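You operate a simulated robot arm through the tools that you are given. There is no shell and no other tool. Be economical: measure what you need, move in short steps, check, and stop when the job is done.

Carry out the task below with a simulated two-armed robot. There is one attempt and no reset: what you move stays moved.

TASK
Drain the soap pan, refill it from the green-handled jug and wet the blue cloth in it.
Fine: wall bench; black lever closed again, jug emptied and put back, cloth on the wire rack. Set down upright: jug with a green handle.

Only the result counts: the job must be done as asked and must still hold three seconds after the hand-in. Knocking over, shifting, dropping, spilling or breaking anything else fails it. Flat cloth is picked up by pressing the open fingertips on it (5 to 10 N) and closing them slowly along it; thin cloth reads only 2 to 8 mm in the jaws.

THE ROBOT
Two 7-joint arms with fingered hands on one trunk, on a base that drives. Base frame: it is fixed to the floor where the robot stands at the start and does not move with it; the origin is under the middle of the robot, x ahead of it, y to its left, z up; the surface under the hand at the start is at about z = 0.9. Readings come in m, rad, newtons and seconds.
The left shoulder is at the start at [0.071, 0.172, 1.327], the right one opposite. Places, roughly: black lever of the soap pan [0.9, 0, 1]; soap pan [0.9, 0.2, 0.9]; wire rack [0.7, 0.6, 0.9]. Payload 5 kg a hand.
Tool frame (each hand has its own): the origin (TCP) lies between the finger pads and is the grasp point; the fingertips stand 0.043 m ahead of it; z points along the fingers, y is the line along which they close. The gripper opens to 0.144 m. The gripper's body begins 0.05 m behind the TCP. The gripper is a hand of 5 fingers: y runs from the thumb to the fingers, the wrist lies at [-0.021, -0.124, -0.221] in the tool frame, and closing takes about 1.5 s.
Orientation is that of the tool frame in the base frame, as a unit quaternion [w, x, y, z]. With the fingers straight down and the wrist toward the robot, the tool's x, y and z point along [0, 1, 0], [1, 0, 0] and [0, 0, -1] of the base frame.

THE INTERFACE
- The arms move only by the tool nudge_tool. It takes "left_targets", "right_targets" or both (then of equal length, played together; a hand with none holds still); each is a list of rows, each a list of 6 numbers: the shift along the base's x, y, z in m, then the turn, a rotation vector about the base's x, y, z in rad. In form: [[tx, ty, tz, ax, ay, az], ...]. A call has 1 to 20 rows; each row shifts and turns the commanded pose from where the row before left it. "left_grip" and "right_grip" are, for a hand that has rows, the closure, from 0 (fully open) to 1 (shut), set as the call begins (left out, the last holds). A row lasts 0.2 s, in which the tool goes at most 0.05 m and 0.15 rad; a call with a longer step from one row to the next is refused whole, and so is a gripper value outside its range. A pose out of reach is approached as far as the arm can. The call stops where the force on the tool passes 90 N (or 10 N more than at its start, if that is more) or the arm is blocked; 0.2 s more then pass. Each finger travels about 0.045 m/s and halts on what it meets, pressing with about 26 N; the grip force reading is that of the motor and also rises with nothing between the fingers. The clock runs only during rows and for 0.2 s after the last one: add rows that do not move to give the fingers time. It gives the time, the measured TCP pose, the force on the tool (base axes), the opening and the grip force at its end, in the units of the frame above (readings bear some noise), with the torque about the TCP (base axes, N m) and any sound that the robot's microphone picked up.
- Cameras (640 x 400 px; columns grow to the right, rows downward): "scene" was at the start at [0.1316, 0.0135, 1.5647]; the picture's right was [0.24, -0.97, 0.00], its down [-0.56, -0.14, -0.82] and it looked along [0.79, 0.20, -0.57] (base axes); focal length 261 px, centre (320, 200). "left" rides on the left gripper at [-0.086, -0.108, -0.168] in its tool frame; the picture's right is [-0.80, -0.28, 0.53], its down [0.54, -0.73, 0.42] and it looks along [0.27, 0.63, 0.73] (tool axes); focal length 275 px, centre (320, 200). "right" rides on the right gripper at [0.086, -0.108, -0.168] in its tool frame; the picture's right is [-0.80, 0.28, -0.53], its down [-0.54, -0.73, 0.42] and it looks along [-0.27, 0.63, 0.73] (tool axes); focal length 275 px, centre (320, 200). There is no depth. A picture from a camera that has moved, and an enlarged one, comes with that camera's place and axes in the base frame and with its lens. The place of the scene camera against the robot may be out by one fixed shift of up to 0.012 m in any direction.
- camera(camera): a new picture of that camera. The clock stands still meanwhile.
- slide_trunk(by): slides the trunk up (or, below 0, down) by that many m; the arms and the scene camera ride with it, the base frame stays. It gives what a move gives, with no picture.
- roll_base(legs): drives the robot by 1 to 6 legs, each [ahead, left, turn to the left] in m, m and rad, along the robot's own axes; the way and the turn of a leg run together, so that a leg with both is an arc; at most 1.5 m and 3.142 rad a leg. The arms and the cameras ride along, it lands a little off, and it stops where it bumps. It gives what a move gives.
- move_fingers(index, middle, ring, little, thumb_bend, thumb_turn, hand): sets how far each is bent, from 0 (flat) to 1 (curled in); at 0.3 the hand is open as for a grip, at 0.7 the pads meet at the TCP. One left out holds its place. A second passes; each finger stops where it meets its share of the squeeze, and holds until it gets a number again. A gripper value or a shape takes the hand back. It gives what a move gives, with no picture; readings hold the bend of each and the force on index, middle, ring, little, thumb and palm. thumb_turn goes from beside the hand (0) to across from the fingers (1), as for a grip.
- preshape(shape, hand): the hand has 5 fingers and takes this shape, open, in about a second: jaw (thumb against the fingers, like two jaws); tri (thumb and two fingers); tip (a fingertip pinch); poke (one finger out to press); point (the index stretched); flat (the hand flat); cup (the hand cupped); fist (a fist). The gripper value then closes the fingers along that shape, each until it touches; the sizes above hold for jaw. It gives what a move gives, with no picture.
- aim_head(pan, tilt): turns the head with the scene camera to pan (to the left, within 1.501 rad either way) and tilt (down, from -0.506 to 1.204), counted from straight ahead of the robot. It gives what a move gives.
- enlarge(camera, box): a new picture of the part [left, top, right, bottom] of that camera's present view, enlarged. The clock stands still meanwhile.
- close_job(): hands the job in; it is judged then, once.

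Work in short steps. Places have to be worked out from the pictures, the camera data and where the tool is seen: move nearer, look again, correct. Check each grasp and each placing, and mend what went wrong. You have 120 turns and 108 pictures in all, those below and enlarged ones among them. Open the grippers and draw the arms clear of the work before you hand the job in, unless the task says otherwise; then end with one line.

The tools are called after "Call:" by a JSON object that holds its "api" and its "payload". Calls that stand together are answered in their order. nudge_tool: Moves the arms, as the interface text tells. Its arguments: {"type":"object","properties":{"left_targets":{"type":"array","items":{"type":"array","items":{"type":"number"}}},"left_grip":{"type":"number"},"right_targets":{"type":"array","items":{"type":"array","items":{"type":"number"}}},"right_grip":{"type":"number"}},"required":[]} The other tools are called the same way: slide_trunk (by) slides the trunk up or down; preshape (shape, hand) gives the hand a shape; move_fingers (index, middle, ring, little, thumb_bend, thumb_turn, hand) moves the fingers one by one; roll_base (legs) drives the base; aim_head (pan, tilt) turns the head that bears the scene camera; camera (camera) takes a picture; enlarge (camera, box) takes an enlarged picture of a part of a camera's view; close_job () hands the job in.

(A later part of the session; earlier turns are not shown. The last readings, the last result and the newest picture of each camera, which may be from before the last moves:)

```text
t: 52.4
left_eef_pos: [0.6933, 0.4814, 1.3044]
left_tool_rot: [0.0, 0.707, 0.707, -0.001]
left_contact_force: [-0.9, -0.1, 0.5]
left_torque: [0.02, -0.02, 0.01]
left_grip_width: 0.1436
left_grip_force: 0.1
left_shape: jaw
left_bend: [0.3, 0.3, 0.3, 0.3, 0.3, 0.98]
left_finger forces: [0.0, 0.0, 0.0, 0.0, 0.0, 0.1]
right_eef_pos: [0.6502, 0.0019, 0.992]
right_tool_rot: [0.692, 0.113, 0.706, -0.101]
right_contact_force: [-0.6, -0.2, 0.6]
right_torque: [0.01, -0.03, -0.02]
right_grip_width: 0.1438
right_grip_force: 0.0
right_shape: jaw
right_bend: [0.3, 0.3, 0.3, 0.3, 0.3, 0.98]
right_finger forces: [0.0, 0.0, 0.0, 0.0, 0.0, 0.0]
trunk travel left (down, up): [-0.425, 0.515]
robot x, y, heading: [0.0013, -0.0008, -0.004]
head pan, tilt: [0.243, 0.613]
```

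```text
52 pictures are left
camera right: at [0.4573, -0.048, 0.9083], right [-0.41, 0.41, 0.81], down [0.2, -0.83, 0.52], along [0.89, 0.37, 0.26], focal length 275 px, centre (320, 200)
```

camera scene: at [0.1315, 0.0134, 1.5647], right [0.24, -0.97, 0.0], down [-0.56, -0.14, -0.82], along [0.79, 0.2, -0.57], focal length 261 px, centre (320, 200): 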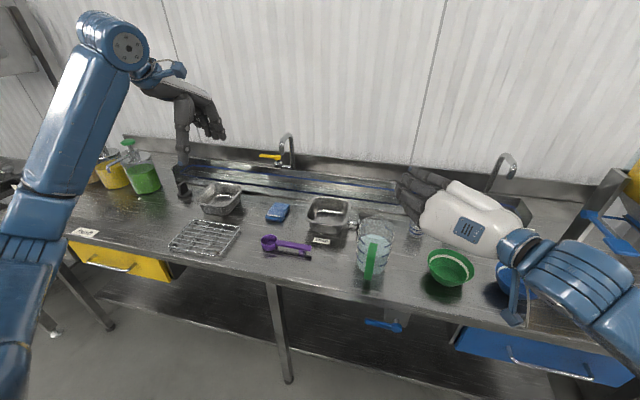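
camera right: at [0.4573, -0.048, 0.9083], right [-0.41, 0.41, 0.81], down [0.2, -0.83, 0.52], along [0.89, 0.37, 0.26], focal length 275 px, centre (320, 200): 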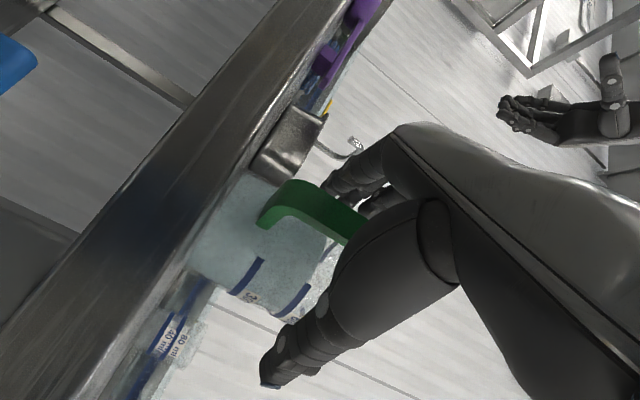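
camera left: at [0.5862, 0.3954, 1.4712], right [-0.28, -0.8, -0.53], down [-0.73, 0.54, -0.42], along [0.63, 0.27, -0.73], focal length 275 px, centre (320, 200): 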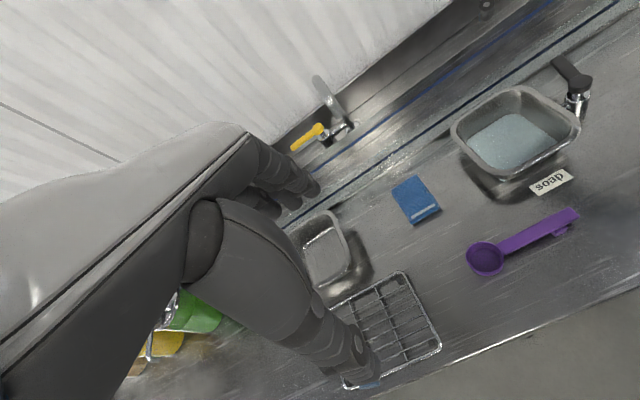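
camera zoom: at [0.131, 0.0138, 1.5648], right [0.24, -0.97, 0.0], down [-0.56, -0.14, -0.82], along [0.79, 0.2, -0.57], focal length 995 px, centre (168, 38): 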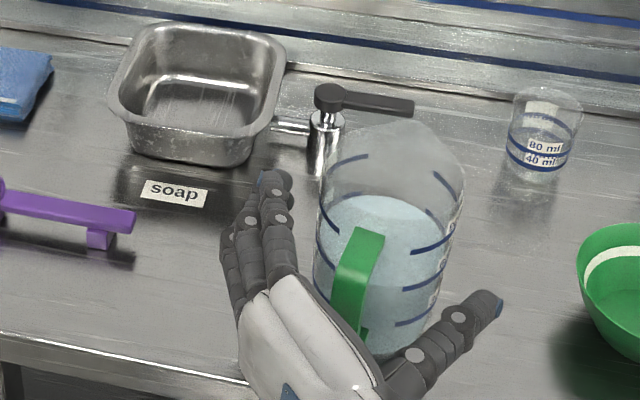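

The palm is close behind the bar. I'll curl the four fingers through the gap first, with the thumb still open.

Call:
{"api": "move_fingers", "payload": {"hand": "right", "index": 0.75, "middle": 0.75, "ring": 0.75, "little": 0.75}}

Call:
{"api": "move_fingers", "payload": {"hand": "right", "index": 1.0, "middle": 1.0, "ring": 1.0, "little": 1.0}}

Call:
{"api": "enlarge", "payload": {"camera": "scene", "box": [290, 190, 430, 295]}}

Call:
{"api": "camera", "payload": {"camera": "right"}}

```text
t: 53.4
left_eef_pos: [0.6952, 0.4823, 1.3051]
left_tool_rot: [0.0, 0.707, 0.707, -0.001]
left_contact_force: [0.7, -0.6, -0.1]
left_torque: [0.04, 0.01, -0.01]
left_grip_width: 0.1436
left_grip_force: 0.0
left_shape: jaw
left_bend: [0.3, 0.3, 0.3, 0.3, 0.3, 0.98]
left_finger forces: [0.0, 0.0, 0.0, 0.0, 0.1, 0.0]
right_eef_pos: [0.6505, 0.0021, 0.9914]
right_tool_rot: [0.692, 0.113, 0.706, -0.1]
right_contact_force: [1.7, 1.3, -0.2]
right_torque: [-0.2, -0.02, 0.16]
right_grip_width: 0.0799
right_grip_force: 10.3
right_shape: fingers
right_bend: [0.74, 0.74, 0.74, 0.75, 0.23, 0.97]
right_finger forces: [4.2, 3.5, 3.6, 0.0, 9.5, 0.1]
trunk travel left (down, up): [-0.425, 0.515]
robot x, y, heading: [-0.0002, -0.0038, -0.0]
head pan, tilt: [0.243, 0.613]
```

```text
t: 54.4
left_eef_pos: [0.695, 0.481, 1.3036]
left_tool_rot: [-0.001, 0.707, 0.707, 0.0]
left_contact_force: [1.3, -0.1, 0.3]
left_torque: [0.01, -0.01, 0.0]
left_grip_width: 0.1435
left_grip_force: 0.0
left_shape: jaw
left_bend: [0.3, 0.3, 0.3, 0.3, 0.3, 0.98]
left_finger forces: [0.0, 0.1, 0.0, 0.1, 0.0, 0.1]
right_eef_pos: [0.651, 0.0031, 0.9922]
right_tool_rot: [0.692, 0.113, 0.706, -0.099]
right_contact_force: [0.3, -1.3, -0.9]
right_torque: [-0.21, -0.01, -0.01]
right_grip_width: 0.0969
right_grip_force: 31.2
right_shape: fingers
right_bend: [0.99, 1.0, 0.98, 1.0, 0.28, 0.97]
right_finger forces: [7.9, 30.6, 10.9, 8.5, 4.5, 0.1]
trunk travel left (down, up): [-0.425, 0.515]
robot x, y, heading: [-0.0009, 0.0012, 0.001]
head pan, tilt: [0.243, 0.613]
```

```text
3.81 times, centred on (360, 242) of scene
camera zoom: at [0.1317, 0.0131, 1.5648], right [0.24, -0.97, 0.0], down [-0.56, -0.14, -0.82], along [0.79, 0.2, -0.57], focal length 995 px, centre (168, 38)
```

zoom: 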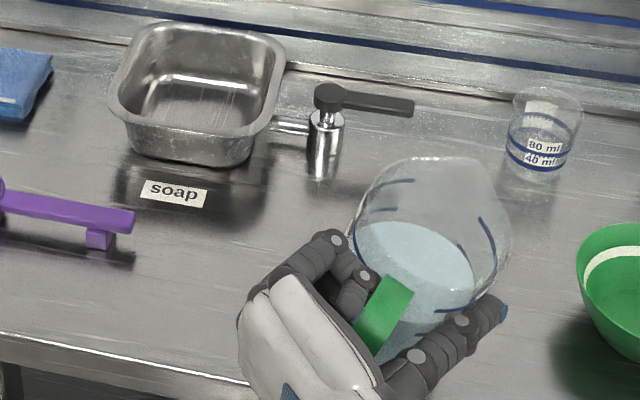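

```text
50 pictures are left
camera right: at [0.4576, -0.0484, 0.9084], right [-0.41, 0.41, 0.81], down [0.2, -0.83, 0.52], along [0.89, 0.37, 0.26], focal length 275 px, centre (320, 200)
```

right: 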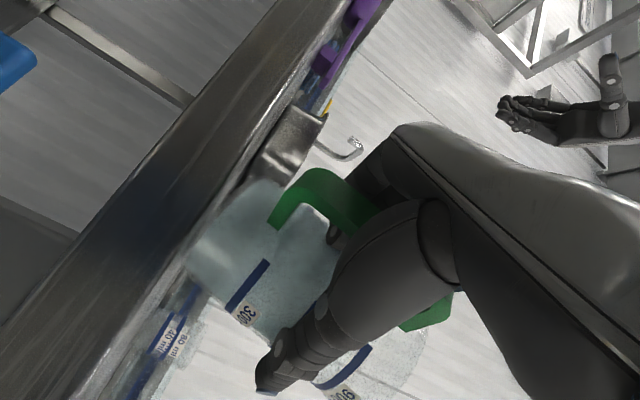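

The four fingers are now curled round the bar with firm forces (middle 31, ring 11, little 8.5 N), and the jug still looks upright. I'll test-lift by 1 cm.

Call:
{"api": "nudge_tool", "payload": {"right_targets": [[0, 0, 0.005, 0, 0, 0], [0, 0, 0.005, 0, 0, 0], [0, 0, 0.005, 0, 0, 0], [0, 0, 0, 0, 0, 0], [0, 0, 0, 0, 0, 0]]}}

Call:
{"api": "enlarge", "payload": {"camera": "scene", "box": [290, 190, 430, 295]}}

Call:
{"api": "camera", "payload": {"camera": "right"}}

```text
t: 55.6
left_eef_pos: [0.6965, 0.4815, 1.3031]
left_tool_rot: [0.0, 0.708, 0.707, 0.0]
left_contact_force: [0.0, 0.2, 0.1]
left_torque: [0.01, -0.02, -0.01]
left_grip_width: 0.1435
left_grip_force: 0.0
left_shape: jaw
left_bend: [0.3, 0.3, 0.3, 0.3, 0.3, 0.98]
left_finger forces: [0.0, 0.1, 0.0, 0.0, 0.0, 0.0]
right_eef_pos: [0.651, 0.0032, 1.0061]
right_tool_rot: [0.692, 0.113, 0.706, -0.1]
right_contact_force: [0.4, 0.3, -7.4]
right_torque: [0.17, 0.02, -0.01]
right_grip_width: 0.0977
right_grip_force: 30.4
right_shape: fingers
right_bend: [0.99, 1.0, 0.98, 1.0, 0.28, 0.96]
right_finger forces: [7.0, 32.5, 11.5, 4.6, 5.4, 0.1]
trunk travel left (down, up): [-0.425, 0.515]
robot x, y, heading: [-0.0027, -0.0017, -0.003]
head pan, tilt: [0.243, 0.613]
```

```text
3.81 times, centred on (360, 242) of scene
camera zoom: at [0.1321, 0.0135, 1.5647], right [0.24, -0.97, 0.0], down [-0.56, -0.14, -0.82], along [0.79, 0.2, -0.57], focal length 995 px, centre (168, 38)
```

zoom: 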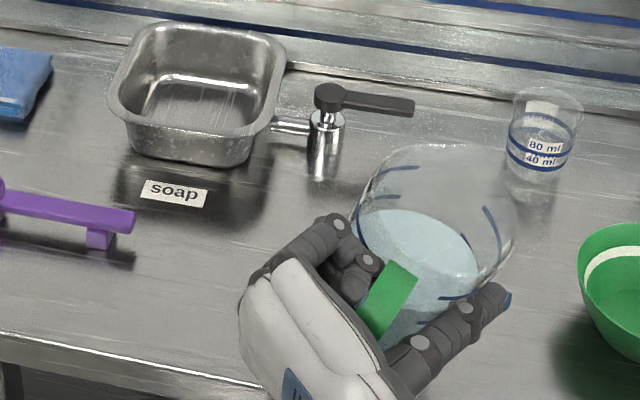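

```text
48 pictures are left
camera right: at [0.458, -0.0483, 0.923], right [-0.41, 0.41, 0.81], down [0.2, -0.83, 0.52], along [0.89, 0.37, 0.26], focal length 275 px, centre (320, 200)
```

right: 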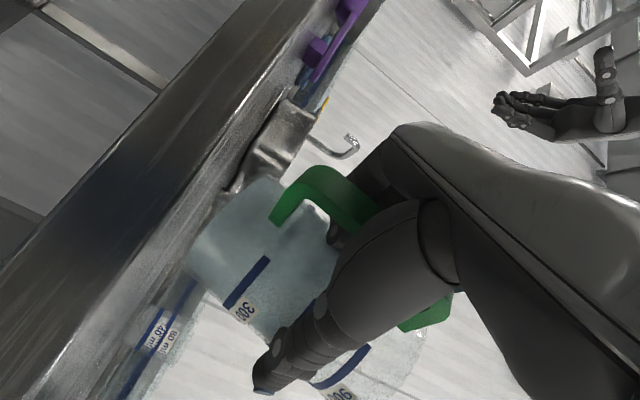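

The full weight (7.4 N) is carried and the jug has not moved in the hand. I'll lift it smoothly to clear everything and turn the yaw back so the spout faces +x, then look.

Call:
{"api": "nudge_tool", "payload": {"right_targets": [[0, 0, 0.015, 0, 0, 0], [0, 0, 0.02, 0, 0, 0], [0, 0, 0.02, 0, 0, 0], [0, 0, 0.02, 0, 0, 0], [0, 0, 0.02, 0, 0, 0], [0, 0, 0.02, 0, 0, 0], [0, 0, 0.02, 0, 0, 0], [0, 0, 0.015, 0, 0, 0], [0, 0, 0, 0, 0, 0.06], [0, 0, 0, 0, 0, 0.06], [0, 0, 0, 0, 0, 0.06], [0, 0, 0, 0, 0, 0.06], [0, 0, 0, 0, 0, 0.06], [0, 0, 0, 0, 0, 0]]}}

Call:
{"api": "camera", "payload": {"camera": "left"}}

Call:
{"api": "enlarge", "payload": {"camera": "scene", "box": [270, 140, 450, 275]}}

```text
t: 58.6
left_eef_pos: [0.6955, 0.4824, 1.3035]
left_tool_rot: [0.001, 0.707, 0.707, 0.0]
left_contact_force: [-0.7, 0.1, -0.5]
left_torque: [0.0, 0.02, 0.01]
left_grip_width: 0.1434
left_grip_force: 0.2
left_shape: jaw
left_bend: [0.3, 0.3, 0.3, 0.3, 0.3, 0.98]
left_finger forces: [0.1, 0.0, 0.1, 0.0, 0.0, 0.1]
right_eef_pos: [0.6519, 0.0021, 1.1567]
right_tool_rot: [0.7, 0.006, 0.714, 0.006]
right_contact_force: [-0.3, 0.5, -7.2]
right_torque: [0.13, 0.08, -0.03]
right_grip_width: 0.0979
right_grip_force: 29.9
right_shape: fingers
right_bend: [0.99, 1.0, 0.98, 1.0, 0.27, 0.96]
right_finger forces: [6.6, 31.6, 11.9, 4.2, 5.4, 0.0]
trunk travel left (down, up): [-0.425, 0.515]
robot x, y, heading: [0.0004, 0.0021, -0.001]
head pan, tilt: [0.243, 0.613]
```

```text
47 pictures are left
camera left: at [0.5866, 0.3958, 1.4709], right [-0.28, -0.8, -0.53], down [-0.73, 0.54, -0.42], along [0.63, 0.27, -0.73], focal length 275 px, centre (320, 200)
```

left: 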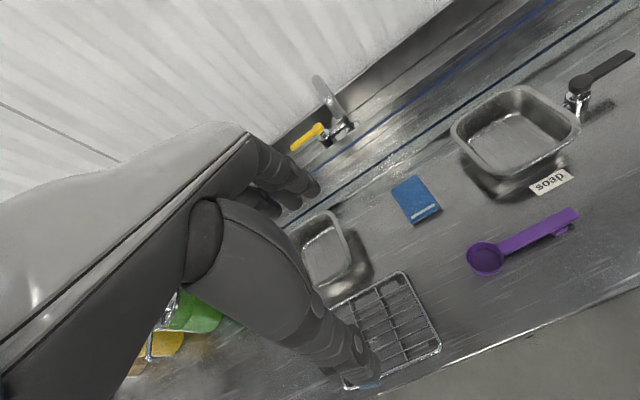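

```text
2.96 times, centred on (360, 208) of scene
camera zoom: at [0.1321, 0.0139, 1.5647], right [0.24, -0.97, 0.0], down [-0.56, -0.14, -0.82], along [0.79, 0.2, -0.58], focal length 774 px, centre (202, 178)
```

zoom: 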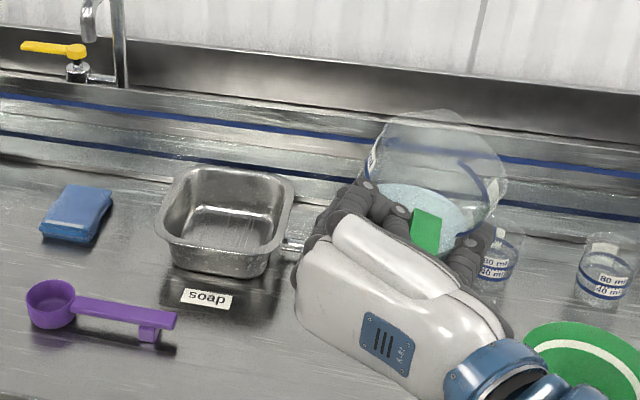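

The jug is held level over the bench. To give the right arm reach for the pour, I'll drive the base forward 0.12 m gently; both hands are well above everything.

Call:
{"api": "roll_base", "payload": {"legs": [[0.12, 0, 0]]}}

Call:
{"api": "camera", "payload": {"camera": "scene"}}

```text
t: 59.8
left_eef_pos: [0.8147, 0.4822, 1.3036]
left_tool_rot: [0.0, 0.707, 0.707, -0.001]
left_contact_force: [-0.5, -0.3, 0.4]
left_torque: [-0.02, 0.03, 0.01]
left_grip_width: 0.1435
left_grip_force: 0.0
left_shape: jaw
left_bend: [0.3, 0.3, 0.3, 0.3, 0.3, 0.98]
left_finger forces: [0.0, 0.0, 0.0, 0.0, 0.1, 0.0]
right_eef_pos: [0.7711, 0.0011, 1.1578]
right_tool_rot: [0.699, 0.006, 0.715, 0.006]
right_contact_force: [-0.5, -0.6, -7.6]
right_torque: [0.19, 0.06, 0.04]
right_grip_width: 0.0979
right_grip_force: 30.5
right_shape: fingers
right_bend: [0.99, 1.0, 0.98, 1.0, 0.27, 0.96]
right_finger forces: [6.5, 31.8, 11.8, 4.1, 5.5, 0.1]
trunk travel left (down, up): [-0.425, 0.515]
robot x, y, heading: [0.1205, 0.0025, 0.0]
head pan, tilt: [0.243, 0.613]
```

```text
45 pictures are left
camera scene: at [0.2513, 0.0133, 1.5648], right [0.24, -0.97, 0.0], down [-0.56, -0.14, -0.82], along [0.79, 0.2, -0.57], focal length 261 px, centre (320, 200)
```

scene: 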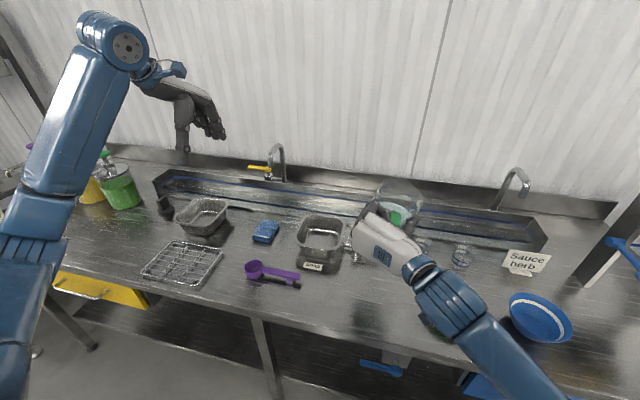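

The base moved cleanly. I'll now swing the jug left with the spout turned toward the pan's right-front, ready to pour, while moving the left hand aside and turning its camera to watch.

Call:
{"api": "nudge_tool", "payload": {"right_targets": [[0, 0.01, 0.002, 0, 0, -0.04], [0.001, 0.022, 0.002, 0, 0, -0.06], [0.001, 0.024, 0.002, 0, 0, -0.07], [0.001, 0.024, 0.002, 0, 0, -0.07], [0.001, 0.024, 0.002, 0, 0, -0.07], [0.001, 0.024, 0.002, 0, 0, -0.07], [0.001, 0.024, 0.002, 0, 0, -0.07], [0.001, 0.024, 0.002, 0, 0, -0.07], [0.001, 0.024, 0.002, 0, 0, -0.07], [0.001, 0.024, 0.001, 0, 0, -0.07], [0.001, 0.022, 0.001, 0, 0, -0.06], [0, 0.01, 0, 0, 0, -0.03], [0, 0, 0, 0, 0, 0]], "left_targets": [[-0.01, 0.015, 0.01, 0, 0, -0.06], [-0.01, 0.015, 0.01, 0, 0, -0.06], [-0.01, 0.015, 0.01, 0, 0, -0.06], [-0.01, 0.015, 0.01, 0, 0, -0.06], [-0.01, 0.015, 0.01, 0, 0, -0.06], [-0.01, 0.015, 0.01, 0, 0, -0.06], [0, 0.015, 0.01, 0, 0, -0.06], [0, 0.015, 0.01, 0, 0, -0.06], [0, 0.01, 0, 0, 0, -0.06], [0, 0, 0, 0, 0, -0.06], [0, 0, 0, 0, 0, 0], [0, 0, 0, 0, 0, 0], [0, 0, 0, 0, 0, 0]]}}

Call:
{"api": "camera", "payload": {"camera": "left"}}

Call:
{"api": "camera", "payload": {"camera": "scene"}}

```text
t: 62.0
left_eef_pos: [0.757, 0.6122, 1.3832]
left_tool_rot: [0.0, 0.878, 0.479, 0.0]
left_contact_force: [-0.5, -0.1, -0.1]
left_torque: [0.0, 0.07, 0.04]
left_grip_width: 0.1438
left_grip_force: 0.0
left_shape: jaw
left_bend: [0.3, 0.3, 0.3, 0.3, 0.3, 0.98]
left_finger forces: [0.1, 0.0, 0.1, 0.0, 0.0, 0.0]
right_eef_pos: [0.815, 0.1377, 1.1077]
right_tool_rot: [0.678, 0.194, 0.646, -0.292]
right_contact_force: [0.3, -0.3, -8.3]
right_torque: [0.17, 0.0, -0.02]
right_grip_width: 0.0987
right_grip_force: 28.0
right_shape: fingers
right_bend: [0.99, 1.0, 0.99, 1.0, 0.27, 0.96]
right_finger forces: [5.1, 31.1, 11.7, 3.5, 5.2, 0.0]
trunk travel left (down, up): [-0.425, 0.515]
robot x, y, heading: [0.1225, 0.0028, -0.005]
head pan, tilt: [0.243, 0.613]
stopped in row 10 (right hand): the arm was blocked; the commanded pose is now the measured one
```

```text
44 pictures are left
camera left: at [0.6187, 0.5982, 1.5508], right [-0.67, -0.52, -0.53], down [-0.32, 0.85, -0.42], along [0.67, -0.12, -0.73], focal length 275 px, centre (320, 200)
```

left: 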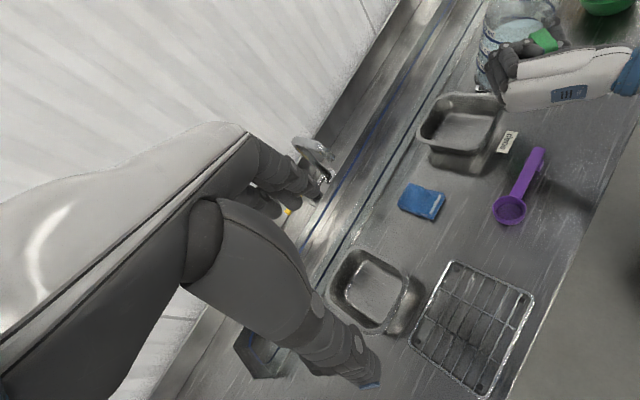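

```text
43 pictures are left
camera scene: at [0.2532, 0.0141, 1.5645], right [0.24, -0.97, 0.0], down [-0.56, -0.14, -0.82], along [0.79, 0.2, -0.58], focal length 261 px, centre (320, 200)
```

scene: 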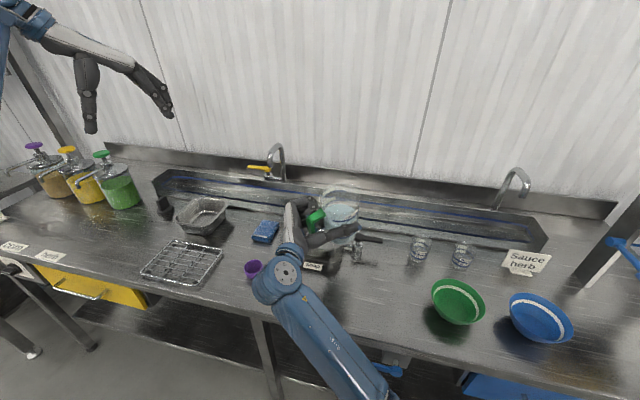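

The right arm hit a limit in that orientation, and the jug tilted a few degrees but is still held (8.3 N) with no sign of a spill. I'll raise it, reduce the yaw to about -0.35 and level it.

Call:
{"api": "nudge_tool", "payload": {"right_targets": [[0, 0, 0.015, 0.0137, 0.0046, 0.02], [-0.004, 0.002, 0.015, 0.0137, 0.0046, 0.035], [-0.006, 0.005, 0.015, 0.0137, 0.0046, 0.035], [-0.008, 0.006, 0.012, 0.0137, 0.0046, 0.04], [-0.008, 0.006, 0.01, 0.0137, 0.0046, 0.04], [-0.008, 0.007, 0.005, 0.0137, 0.0046, 0.04], [-0.008, 0.007, 0, 0.0137, 0.0046, 0.04], [-0.008, 0.007, 0, 0.0137, 0.0046, 0.04], [-0.008, 0.007, 0, 0.0137, 0.0046, 0.03], [-0.007, 0.006, 0, 0.0137, 0.0046, 0.03], [0, 0, 0, 0, 0, 0]]}}

Call:
{"api": "enlarge", "payload": {"camera": "left", "box": [380, 0, 640, 220]}}

Call:
{"api": "enlarge", "payload": {"camera": "scene", "box": [220, 140, 430, 300]}}

```text
t: 64.6
left_eef_pos: [0.7559, 0.6108, 1.3844]
left_tool_rot: [0.0, 0.878, 0.479, 0.0]
left_contact_force: [-0.4, -0.5, 0.1]
left_torque: [0.01, 0.01, -0.02]
left_grip_width: 0.1441
left_grip_force: 0.1
left_shape: jaw
left_bend: [0.3, 0.3, 0.3, 0.3, 0.3, 0.98]
left_finger forces: [0.0, 0.0, 0.1, 0.0, 0.0, 0.0]
right_eef_pos: [0.7706, 0.1676, 1.1926]
right_tool_rot: [0.712, 0.113, 0.676, -0.154]
right_contact_force: [-0.6, -0.2, -8.2]
right_torque: [0.15, 0.03, -0.03]
right_grip_width: 0.0985
right_grip_force: 28.5
right_shape: fingers
right_bend: [0.99, 1.0, 0.99, 1.0, 0.27, 0.96]
right_finger forces: [5.0, 31.4, 11.6, 3.1, 5.4, 0.0]
trunk travel left (down, up): [-0.425, 0.515]
robot x, y, heading: [0.12, -0.0024, -0.006]
head pan, tilt: [0.243, 0.613]
stopped in row 11 (right hand): the arm was blocked; the commanded pose is now the measured one
```

```text
1.82 times, centred on (510, 110) of left
camera zoom: at [0.6176, 0.5977, 1.5514], right [-0.67, -0.52, -0.53], down [-0.32, 0.85, -0.42], along [0.67, -0.11, -0.73], focal length 500 px, centre (-26, 364)
```

zoom: 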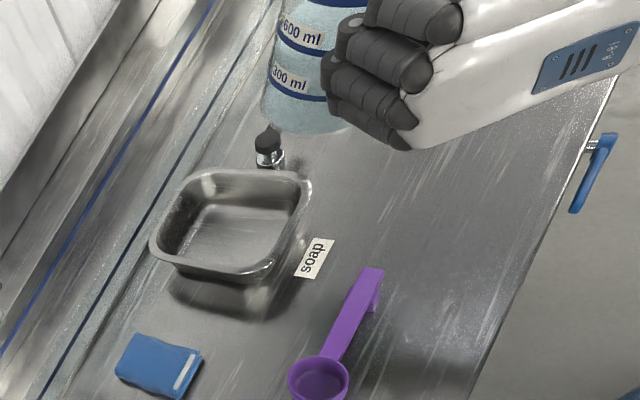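

```text
2.50 times, centred on (325, 220) of scene
camera zoom: at [0.2523, 0.0135, 1.5646], right [0.24, -0.97, 0.0], down [-0.56, -0.14, -0.82], along [0.79, 0.2, -0.58], focal length 653 px, centre (308, 150)
```

zoom: 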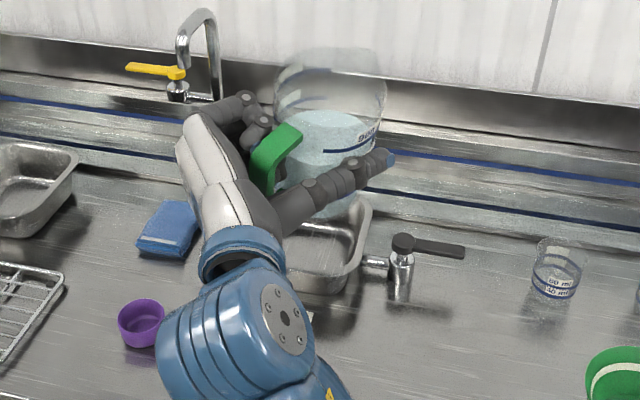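

The jug holds about 450 ml and is level at roughly [0.795, 0.135], with the arm near a limit for this heading. I'll turn the heading back to straight ahead and pre-tilt about 30 degrees, which is safe at this fill, to bring the wrist into an easier posture.

Call:
{"api": "nudge_tool", "payload": {"right_targets": [[0, 0, 0, 0, 0.03, 0.025], [0, 0.002, 0, 0, 0.045, 0.032], [-0.002, 0.003, 0, 0, 0.045, 0.032], [-0.002, 0.003, 0, 0, 0.045, 0.032], [-0.002, 0.003, -0.002, 0, 0.045, 0.032], [-0.002, 0.003, -0.002, 0, 0.045, 0.032], [-0.002, 0.004, -0.002, 0, 0.045, 0.032], [-0.002, 0.004, -0.002, 0, 0.045, 0.032], [-0.002, 0.004, -0.002, 0, 0.045, 0.032], [-0.002, 0.004, -0.002, 0, 0.045, 0.032], [-0.002, 0.004, -0.002, 0, 0.045, 0.032], [0, 0.002, 0, 0, 0.03, 0.025], [0, 0, 0, 0, 0, 0]]}}

Call:
{"api": "enlarge", "payload": {"camera": "left", "box": [380, 0, 640, 220]}}

Call:
{"api": "enlarge", "payload": {"camera": "scene", "box": [220, 140, 430, 300]}}

```text
t: 67.4
left_eef_pos: [0.7556, 0.6104, 1.3858]
left_tool_rot: [0.0, 0.878, 0.478, 0.0]
left_contact_force: [-0.1, 0.5, 0.3]
left_torque: [0.01, -0.01, 0.04]
left_grip_width: 0.1438
left_grip_force: 0.0
left_shape: jaw
left_bend: [0.3, 0.3, 0.3, 0.3, 0.3, 0.98]
left_finger forces: [0.0, 0.1, 0.1, 0.0, 0.1, 0.0]
right_eef_pos: [0.7514, 0.2047, 1.1806]
right_tool_rot: [0.535, -0.053, 0.842, -0.045]
right_contact_force: [-0.4, -0.4, -6.6]
right_torque: [0.15, 0.05, -0.03]
right_grip_width: 0.0988
right_grip_force: 27.8
right_shape: fingers
right_bend: [0.99, 1.0, 0.99, 1.0, 0.27, 0.96]
right_finger forces: [5.4, 31.1, 12.1, 2.7, 4.8, 0.0]
trunk travel left (down, up): [-0.425, 0.515]
robot x, y, heading: [0.1168, 0.0018, 0.001]
head pan, tilt: [0.243, 0.613]
```

```text
1.82 times, centred on (510, 110) of left
camera zoom: at [0.6173, 0.5979, 1.5514], right [-0.67, -0.52, -0.53], down [-0.32, 0.85, -0.42], along [0.67, -0.12, -0.73], focal length 500 px, centre (-26, 364)
```

zoom: 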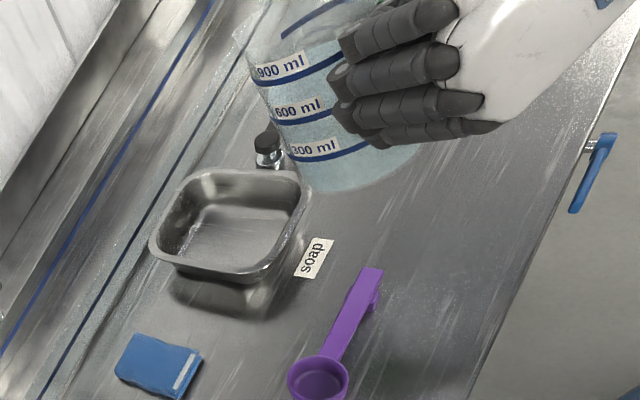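

```text
2.50 times, centred on (325, 220) of scene
camera zoom: at [0.252, 0.0137, 1.5647], right [0.24, -0.97, 0.0], down [-0.56, -0.14, -0.82], along [0.79, 0.2, -0.57], focal length 653 px, centre (308, 150)
```

zoom: 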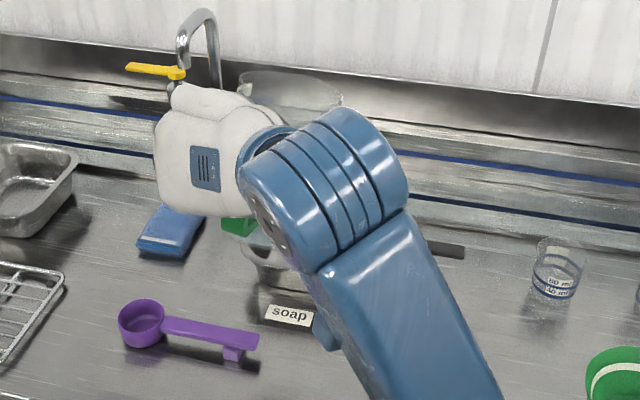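

Two views agree: the spout is at about [0.844, 0.185, 1.236], and the pan spans x 0.83-0.965, y 0.11-0.25 with its rim near 0.975. I'll lower the spout to about 0.11 m above the rim over the pan's front half and tilt to about 45 degrees, then check.

Call:
{"api": "nudge_tool", "payload": {"right_targets": [[0.003, 0, -0.018, 0, 0, 0], [0.003, 0, -0.02, 0, 0, 0], [0.003, -0.002, -0.02, 0, 0, 0], [0.003, 0, -0.02, 0, 0, 0], [0.003, 0, -0.02, 0, 0, 0], [0.003, 0, -0.018, 0, 0, 0], [-0.0012, 0, 0.0006, 0, 0.042, 0], [-0.0012, 0, 0.0006, 0, 0.044, 0], [-0.0012, 0, 0.0006, 0, 0.044, 0], [-0.0012, 0, 0.0006, 0, 0.044, 0], [-0.0012, 0, 0.0006, 0, 0.044, 0], [-0.0012, 0, 0.0006, 0, 0.044, 0], [-0.0012, 0, 0.0006, 0, 0.044, 0], [-0.0012, 0, 0.0006, 0, 0.044, 0], [0, 0, 0, 0, 0, 0]]}}

Call:
{"api": "enlarge", "payload": {"camera": "left", "box": [400, 0, 640, 200]}}

Call:
{"api": "enlarge", "payload": {"camera": "scene", "box": [240, 150, 420, 290]}}

```text
t: 70.6
left_eef_pos: [0.7551, 0.6115, 1.3829]
left_tool_rot: [0.0, 0.878, 0.479, 0.0]
left_contact_force: [-0.3, -0.5, 0.0]
left_torque: [-0.02, -0.01, 0.01]
left_grip_width: 0.1439
left_grip_force: 0.1
left_shape: jaw
left_bend: [0.3, 0.3, 0.3, 0.3, 0.3, 0.98]
left_finger forces: [0.0, 0.0, 0.0, 0.0, 0.0, 0.0]
right_eef_pos: [0.7597, 0.2023, 1.0669]
right_tool_rot: [0.379, -0.059, 0.923, -0.034]
right_contact_force: [-0.1, 0.2, -8.4]
right_torque: [0.14, -0.02, 0.06]
right_grip_width: 0.0988
right_grip_force: 28.6
right_shape: fingers
right_bend: [0.99, 1.0, 0.99, 1.0, 0.27, 0.96]
right_finger forces: [6.1, 31.6, 12.3, 2.2, 4.5, 0.1]
trunk travel left (down, up): [-0.425, 0.515]
robot x, y, heading: [0.1213, -0.004, -0.003]
head pan, tilt: [0.243, 0.613]
```

```text
2.00 times, centred on (520, 100) of left
camera zoom: at [0.6174, 0.5977, 1.5514], right [-0.67, -0.52, -0.53], down [-0.32, 0.85, -0.42], along [0.67, -0.11, -0.73], focal length 551 px, centre (-80, 400)
```

zoom: 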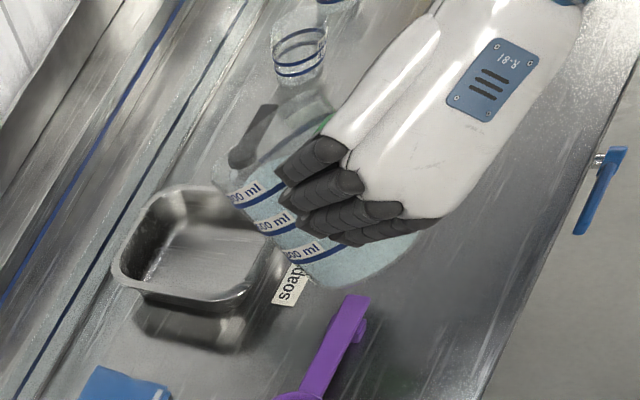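

```text
2.86 times, centred on (330, 220) of scene
camera zoom: at [0.2521, 0.0135, 1.5647], right [0.24, -0.97, 0.0], down [-0.56, -0.14, -0.82], along [0.79, 0.2, -0.58], focal length 746 px, centre (291, 143)
```

zoom: 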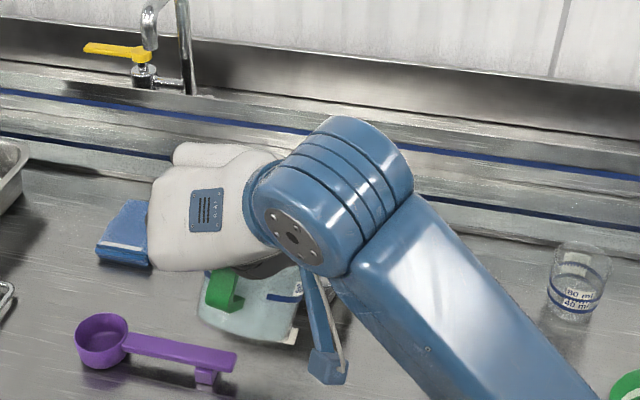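

The spout is where I predicted, about [0.862, 0.183, 1.09], over the pan's front part. I'll pour slowly, tilting on to about 65 degrees while bringing the spout down slightly.

Call:
{"api": "nudge_tool", "payload": {"right_targets": [[0.0005, 0, 0.0005, 0, 0.03, 0], [0.0005, 0, 0.0005, 0, 0.03, 0], [0.0005, 0, 0.001, 0, 0.03, 0], [0.0005, 0, 0.001, 0, 0.03, 0], [0, 0, 0.001, 0, 0.03, 0], [0, 0, 0.001, 0, 0.03, 0], [0, 0, 0.001, 0, 0.03, 0], [0, 0, 0.001, 0, 0.03, 0], [0, 0, 0.001, 0, 0.03, 0], [0, 0, 0.001, 0, 0.03, 0], [0, 0, 0, 0, 0, 0], [0, 0, 0, 0, 0, 0]]}}

Call:
{"api": "enlarge", "payload": {"camera": "left", "box": [400, 0, 640, 200]}}

```text
t: 73.2
left_eef_pos: [0.7551, 0.6106, 1.3834]
left_tool_rot: [0.0, 0.878, 0.479, 0.0]
left_contact_force: [0.1, 0.7, -0.1]
left_torque: [0.01, -0.02, 0.01]
left_grip_width: 0.1438
left_grip_force: 0.1
left_shape: jaw
left_bend: [0.3, 0.3, 0.3, 0.3, 0.3, 0.98]
left_finger forces: [0.1, 0.1, 0.0, 0.0, 0.1, 0.0]
right_eef_pos: [0.761, 0.2026, 1.0772]
right_tool_rot: [0.238, -0.064, 0.969, -0.025]
right_contact_force: [0.2, 0.0, -5.9]
right_torque: [0.12, -0.03, 0.01]
right_grip_width: 0.0989
right_grip_force: 27.9
right_shape: fingers
right_bend: [0.99, 1.0, 0.99, 1.0, 0.27, 0.96]
right_finger forces: [6.1, 31.4, 12.6, 2.3, 4.4, 0.0]
trunk travel left (down, up): [-0.425, 0.515]
robot x, y, heading: [0.1207, 0.0004, -0.003]
head pan, tilt: [0.243, 0.613]
```

```text
2.00 times, centred on (520, 100) of left
camera zoom: at [0.6174, 0.5977, 1.5514], right [-0.67, -0.52, -0.53], down [-0.32, 0.85, -0.42], along [0.67, -0.11, -0.73], focal length 551 px, centre (-80, 400)
```

zoom: 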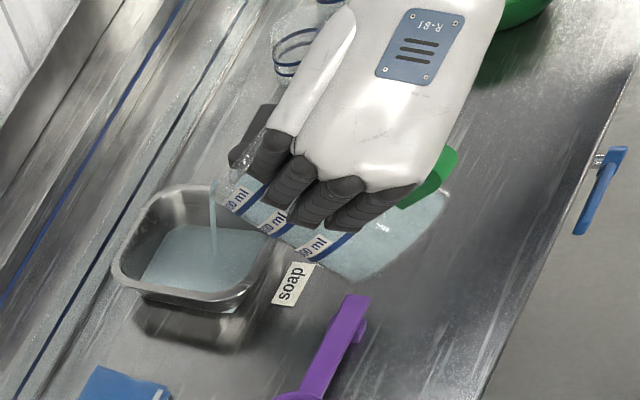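

The stream falls cleanly into the pan. I'll keep tilting, to about 85 degrees.

Call:
{"api": "nudge_tool", "payload": {"right_targets": [[0.001, 0, 0.003, 0, 0.035, 0], [0.001, 0, 0.003, 0, 0.035, 0], [0.001, 0, 0.003, 0, 0.035, 0], [0.001, 0, 0.003, 0, 0.035, 0], [0.001, 0, 0.003, 0, 0.035, 0], [0.0015, 0, 0.003, 0, 0.035, 0], [0.0015, 0, 0.003, 0, 0.035, 0], [0.0015, 0, 0.003, 0, 0.035, 0], [0.0015, 0, 0.003, 0, 0.035, 0], [0.0015, 0, 0.003, 0, 0.035, 0], [0.0015, 0, 0.003, 0, 0.035, 0], [0, 0, 0, 0, 0, 0], [0, 0, 0, 0, 0, 0]]}}

Call:
{"api": "enlarge", "payload": {"camera": "left", "box": [400, 0, 640, 200]}}

```text
t: 76.0
left_eef_pos: [0.7563, 0.6112, 1.3836]
left_tool_rot: [0.0, 0.878, 0.478, -0.001]
left_contact_force: [0.3, -0.6, -0.5]
left_torque: [-0.03, -0.03, 0.01]
left_grip_width: 0.1437
left_grip_force: 0.1
left_shape: jaw
left_bend: [0.3, 0.3, 0.3, 0.3, 0.3, 0.98]
left_finger forces: [0.0, 0.0, 0.0, 0.0, 0.1, 0.0]
right_eef_pos: [0.7749, 0.2018, 1.1108]
right_tool_rot: [0.047, -0.068, 0.996, -0.013]
right_contact_force: [-0.8, 0.7, -2.3]
right_torque: [0.02, -0.02, -0.01]
right_grip_width: 0.0986
right_grip_force: 27.4
right_shape: fingers
right_bend: [0.99, 1.0, 0.99, 1.0, 0.27, 0.96]
right_finger forces: [5.4, 30.7, 11.6, 2.4, 4.8, 0.0]
trunk travel left (down, up): [-0.425, 0.515]
robot x, y, heading: [0.1166, 0.0003, -0.002]
head pan, tilt: [0.243, 0.613]
```

```text
2.00 times, centred on (520, 100) of left
camera zoom: at [0.617, 0.5976, 1.5516], right [-0.67, -0.52, -0.53], down [-0.32, 0.85, -0.42], along [0.67, -0.11, -0.73], focal length 551 px, centre (-80, 400)
```

zoom: 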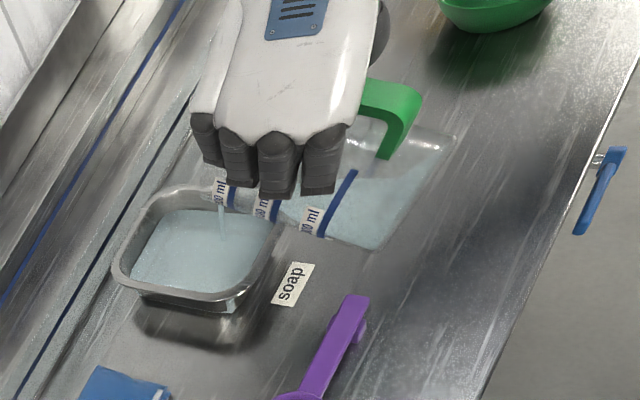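

Most of it is out (2.3 N left). I'll finish the tilt to about 113 degrees, with the spout 1 cm further in, and hold to drip.

Call:
{"api": "nudge_tool", "payload": {"right_targets": [[0.005, -0.001, 0.003, 0, 0.035, 0], [0.005, -0.001, 0.003, 0, 0.035, 0], [0.004, -0.001, 0.003, 0, 0.04, 0], [0.004, 0, 0.003, 0, 0.04, 0], [0.004, 0, 0.003, 0, 0.04, 0], [0.004, 0, 0.003, 0, 0.04, 0], [0.004, 0, 0.003, 0, 0.04, 0], [0.004, 0, 0.003, 0, 0.04, 0], [0.004, 0, 0.003, 0, 0.04, 0], [0.004, 0, 0.003, 0, 0.04, 0], [0.004, 0, 0.003, 0, 0.04, 0], [0.004, 0, 0.003, 0, 0.04, 0], [0.002, 0, 0.002, 0, 0.04, 0], [0, 0, 0, 0, 0, 0], [0, 0, 0, 0, 0, 0], [0, 0, 0, 0, 0, 0], [0, 0, 0, 0, 0, 0]]}}

Call:
{"api": "enlarge", "payload": {"camera": "left", "box": [400, 0, 640, 200]}}

```text
t: 79.6
left_eef_pos: [0.7557, 0.6107, 1.3835]
left_tool_rot: [-0.001, 0.878, 0.478, 0.0]
left_contact_force: [-0.8, 0.0, -0.4]
left_torque: [-0.01, -0.01, 0.0]
left_grip_width: 0.1438
left_grip_force: 0.0
left_shape: jaw
left_bend: [0.3, 0.3, 0.3, 0.3, 0.3, 0.98]
left_finger forces: [0.1, 0.0, 0.1, 0.0, 0.1, 0.1]
right_eef_pos: [0.8276, 0.1988, 1.1477]
right_tool_rot: [-0.205, -0.07, 0.976, 0.005]
right_contact_force: [-0.1, 0.3, -0.2]
right_torque: [0.04, 0.0, -0.01]
right_grip_width: 0.0987
right_grip_force: 27.2
right_shape: fingers
right_bend: [0.99, 1.0, 0.99, 1.0, 0.27, 0.96]
right_finger forces: [5.2, 30.2, 11.3, 2.2, 5.0, 0.0]
trunk travel left (down, up): [-0.425, 0.515]
robot x, y, heading: [0.1184, -0.0011, -0.007]
head pan, tilt: [0.243, 0.613]
```

```text
2.00 times, centred on (520, 100) of left
camera zoom: at [0.6169, 0.5976, 1.5516], right [-0.67, -0.52, -0.53], down [-0.32, 0.85, -0.42], along [0.67, -0.11, -0.73], focal length 551 px, centre (-80, 400)
```

zoom: 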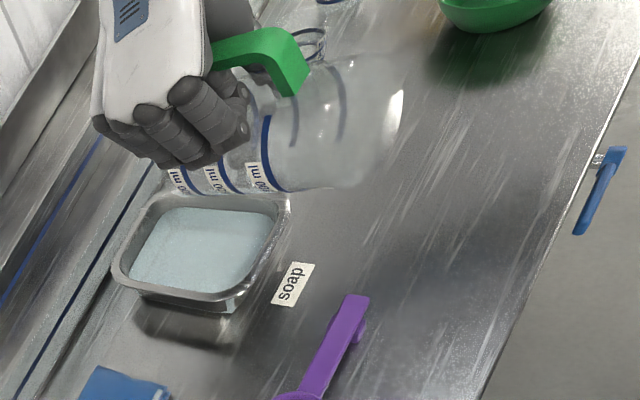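

The jug is empty (reading near zero). I'll let it drip a moment, then tilt it back upright over the pan while rising.

Call:
{"api": "nudge_tool", "payload": {"right_targets": [[0, 0, 0, 0, 0, 0], [0, 0, 0, 0, 0, 0], [0, 0, 0, 0, 0, 0], [0, 0, 0, 0, 0, 0], [-0.012, 0, 0.005, 0, -0.12, 0], [-0.012, 0, 0.005, 0, -0.12, 0], [-0.012, 0, 0.005, 0, -0.12, 0], [-0.012, 0, 0.005, 0, -0.12, 0], [-0.004, 0, 0.01, 0, -0.12, 0], [-0.004, 0, 0.01, 0, -0.12, 0], [-0.004, 0, 0.01, 0, -0.12, 0], [-0.004, 0, 0.01, 0, -0.12, 0], [-0.004, 0, 0.01, 0, -0.13, 0], [-0.004, 0, 0.01, 0, -0.13, 0], [-0.004, 0, 0.01, 0, -0.13, 0], [-0.004, 0, 0.01, 0, -0.13, 0], [-0.004, 0, 0.01, 0, -0.13, 0], [0, 0, 0, 0, -0.13, 0], [0, 0, 0, 0, -0.13, 0], [0, 0, 0, 0, 0, 0]]}}

Call:
{"api": "enlarge", "payload": {"camera": "left", "box": [380, 0, 640, 220]}}

```text
t: 83.8
left_eef_pos: [0.7563, 0.6106, 1.3848]
left_tool_rot: [0.0, 0.878, 0.479, 0.0]
left_contact_force: [-0.4, -0.5, 0.2]
left_torque: [0.01, 0.0, 0.04]
left_grip_width: 0.1438
left_grip_force: 0.1
left_shape: jaw
left_bend: [0.3, 0.3, 0.3, 0.3, 0.3, 0.98]
left_finger forces: [0.0, 0.1, 0.0, 0.0, 0.0, 0.1]
right_eef_pos: [0.7437, 0.1996, 1.2592]
right_tool_rot: [0.664, -0.045, 0.744, -0.052]
right_contact_force: [0.4, 1.2, -1.1]
right_torque: [0.01, -0.03, 0.03]
right_grip_width: 0.0986
right_grip_force: 22.9
right_shape: fingers
right_bend: [0.99, 1.0, 0.99, 1.0, 0.27, 0.96]
right_finger forces: [4.9, 23.7, 10.5, 1.4, 4.7, 0.0]
trunk travel left (down, up): [-0.425, 0.515]
robot x, y, heading: [0.1217, 0.0004, -0.0]
head pan, tilt: [0.243, 0.613]
```

```text
1.82 times, centred on (510, 110) of left
camera zoom: at [0.6168, 0.5977, 1.5516], right [-0.67, -0.52, -0.53], down [-0.32, 0.85, -0.42], along [0.67, -0.11, -0.73], focal length 500 px, centre (-26, 364)
```

zoom: 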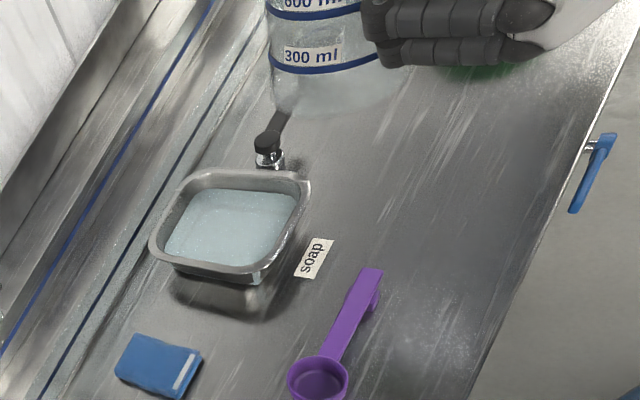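

The pan is refilled. I'll level the jug using the pose it was lifted in, carry it back to the right, and then drive the base back 0.12 m.

Call:
{"api": "nudge_tool", "payload": {"right_targets": [[0, -0.01, 0, 0.02, -0.012, 0], [0, -0.02, 0, 0.02, -0.012, 0], [0, -0.025, 0, 0.02, -0.012, 0], [0, -0.025, 0, 0.02, -0.012, 0], [0, -0.025, 0, 0.02, -0.012, 0], [0, -0.025, 0, 0.02, -0.012, 0], [0, -0.025, 0, 0.015, -0.012, 0], [0, -0.015, 0, 0.015, -0.006, 0], [0, -0.01, 0, 0, 0, 0], [0, 0, 0, 0, 0, 0]]}}

Call:
{"api": "roll_base", "payload": {"legs": [[-0.12, 0, 0]]}}

Call:
{"api": "camera", "payload": {"camera": "scene"}}

Call:
{"api": "camera", "payload": {"camera": "left"}}

```text
t: 86.0
left_eef_pos: [0.7552, 0.6107, 1.3843]
left_tool_rot: [0.0, 0.878, 0.478, 0.0]
left_contact_force: [-0.4, -0.4, 0.5]
left_torque: [0.03, 0.0, -0.02]
left_grip_width: 0.1437
left_grip_force: 0.1
left_shape: jaw
left_bend: [0.3, 0.3, 0.3, 0.3, 0.3, 0.98]
left_finger forces: [0.0, 0.0, 0.1, 0.1, 0.0, 0.0]
right_eef_pos: [0.7448, 0.0188, 1.2592]
right_tool_rot: [0.698, 0.007, 0.716, 0.003]
right_contact_force: [0.2, 0.0, -1.5]
right_torque: [0.0, 0.03, 0.02]
right_grip_width: 0.0987
right_grip_force: 21.7
right_shape: fingers
right_bend: [0.99, 1.0, 0.99, 1.0, 0.27, 0.96]
right_finger forces: [4.8, 22.5, 10.3, 1.4, 4.6, 0.0]
trunk travel left (down, up): [-0.425, 0.515]
robot x, y, heading: [0.1201, -0.001, -0.004]
head pan, tilt: [0.243, 0.613]
```

```text
t: 87.2
left_eef_pos: [0.6366, 0.6095, 1.3833]
left_tool_rot: [0.0, 0.878, 0.479, 0.0]
left_contact_force: [0.0, -0.5, -0.2]
left_torque: [0.0, 0.01, -0.03]
left_grip_width: 0.144
left_grip_force: 0.1
left_shape: jaw
left_bend: [0.3, 0.3, 0.3, 0.3, 0.3, 0.98]
left_finger forces: [0.0, 0.0, 0.0, 0.0, 0.0, 0.0]
right_eef_pos: [0.6252, 0.0194, 1.2586]
right_tool_rot: [0.698, 0.008, 0.716, 0.002]
right_contact_force: [-0.1, -0.5, -0.7]
right_torque: [0.02, 0.03, -0.01]
right_grip_width: 0.099
right_grip_force: 22.1
right_shape: fingers
right_bend: [0.99, 1.0, 0.99, 1.0, 0.27, 0.96]
right_finger forces: [4.9, 22.3, 10.2, 1.5, 4.6, 0.1]
trunk travel left (down, up): [-0.425, 0.515]
robot x, y, heading: [0.0006, 0.0013, -0.003]
head pan, tilt: [0.243, 0.613]
```

```text
32 pictures are left
camera scene: at [0.1337, 0.0134, 1.5645], right [0.24, -0.97, 0.0], down [-0.56, -0.14, -0.82], along [0.79, 0.2, -0.58], focal length 261 px, centre (320, 200)
```

scene: 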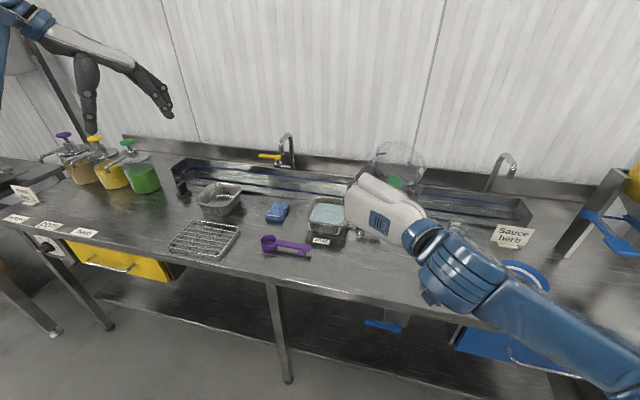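

```text
31 pictures are left
camera left: at [0.4993, 0.5975, 1.5511], right [-0.67, -0.52, -0.53], down [-0.32, 0.85, -0.42], along [0.67, -0.12, -0.73], focal length 275 px, centre (320, 200)
```

left: 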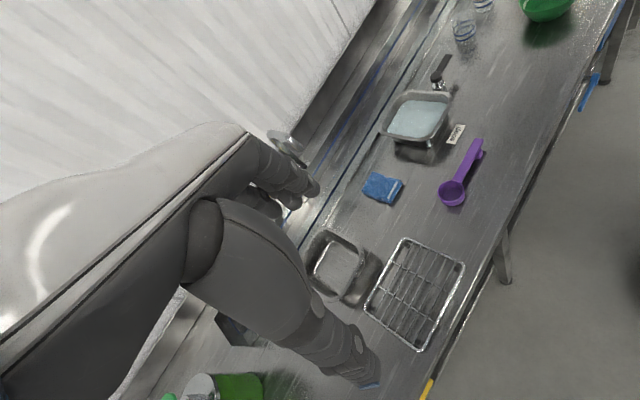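

The base is back and the jug is level. I'll bring it over its original spot (jug centre about [0.74, 0.003]) and lower to 4 cm above the bench, then compare with the first picture.

Call:
{"api": "nudge_tool", "payload": {"right_targets": [[0.015, -0.008, -0.02, 0, 0, 0], [0.02, -0.008, -0.03, 0, 0, 0], [0.005, 0, -0.04, 0, 0, 0], [0, 0, -0.04, 0, 0, 0], [0, 0, -0.04, 0, 0, 0], [0, 0, -0.035, 0, 0, 0], [0, 0, -0.02, 0, 0, 0], [0, 0, 0, 0, 0, 0]]}}

Call:
{"api": "enlarge", "payload": {"camera": "scene", "box": [240, 170, 480, 320]}}

Call:
{"api": "camera", "payload": {"camera": "right"}}

```text
t: 89.0
left_eef_pos: [0.6373, 0.6109, 1.3838]
left_tool_rot: [0.0, 0.878, 0.479, 0.001]
left_contact_force: [-0.1, -0.9, 0.0]
left_torque: [0.02, 0.03, -0.02]
left_grip_width: 0.144
left_grip_force: 0.0
left_shape: jaw
left_bend: [0.3, 0.3, 0.3, 0.3, 0.3, 0.98]
left_finger forces: [0.0, 0.0, 0.0, 0.0, 0.0, 0.1]
right_eef_pos: [0.6644, 0.0027, 1.0335]
right_tool_rot: [0.698, 0.008, 0.716, 0.004]
right_contact_force: [0.7, 0.1, -1.3]
right_torque: [0.0, 0.02, 0.01]
right_grip_width: 0.0987
right_grip_force: 19.8
right_shape: fingers
right_bend: [0.99, 1.0, 0.99, 1.0, 0.27, 0.96]
right_finger forces: [4.5, 20.2, 9.6, 1.4, 4.3, 0.0]
trunk travel left (down, up): [-0.425, 0.515]
robot x, y, heading: [0.0017, -0.0026, -0.004]
head pan, tilt: [0.243, 0.613]
```

```text
2.67 times, centred on (360, 245) of scene
camera zoom: at [0.1326, 0.0132, 1.5648], right [0.24, -0.97, 0.0], down [-0.56, -0.14, -0.82], along [0.79, 0.2, -0.57], focal length 696 px, centre (213, 80)
```

zoom: 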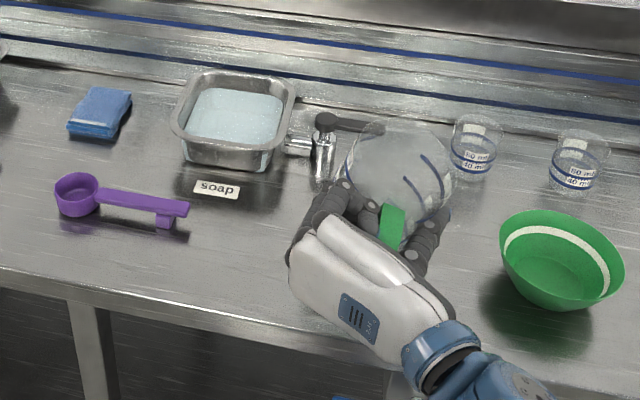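

```text
29 pictures are left
camera right: at [0.4943, -0.1019, 0.9516], right [-0.51, 0.28, 0.81], down [0.43, -0.74, 0.52], along [0.74, 0.62, 0.26], focal length 275 px, centre (320, 200)
```

right: 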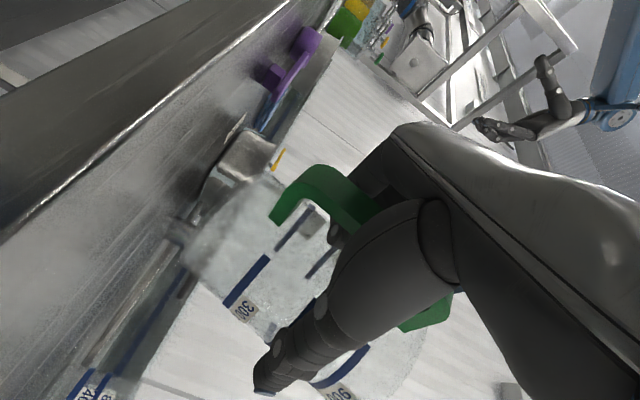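

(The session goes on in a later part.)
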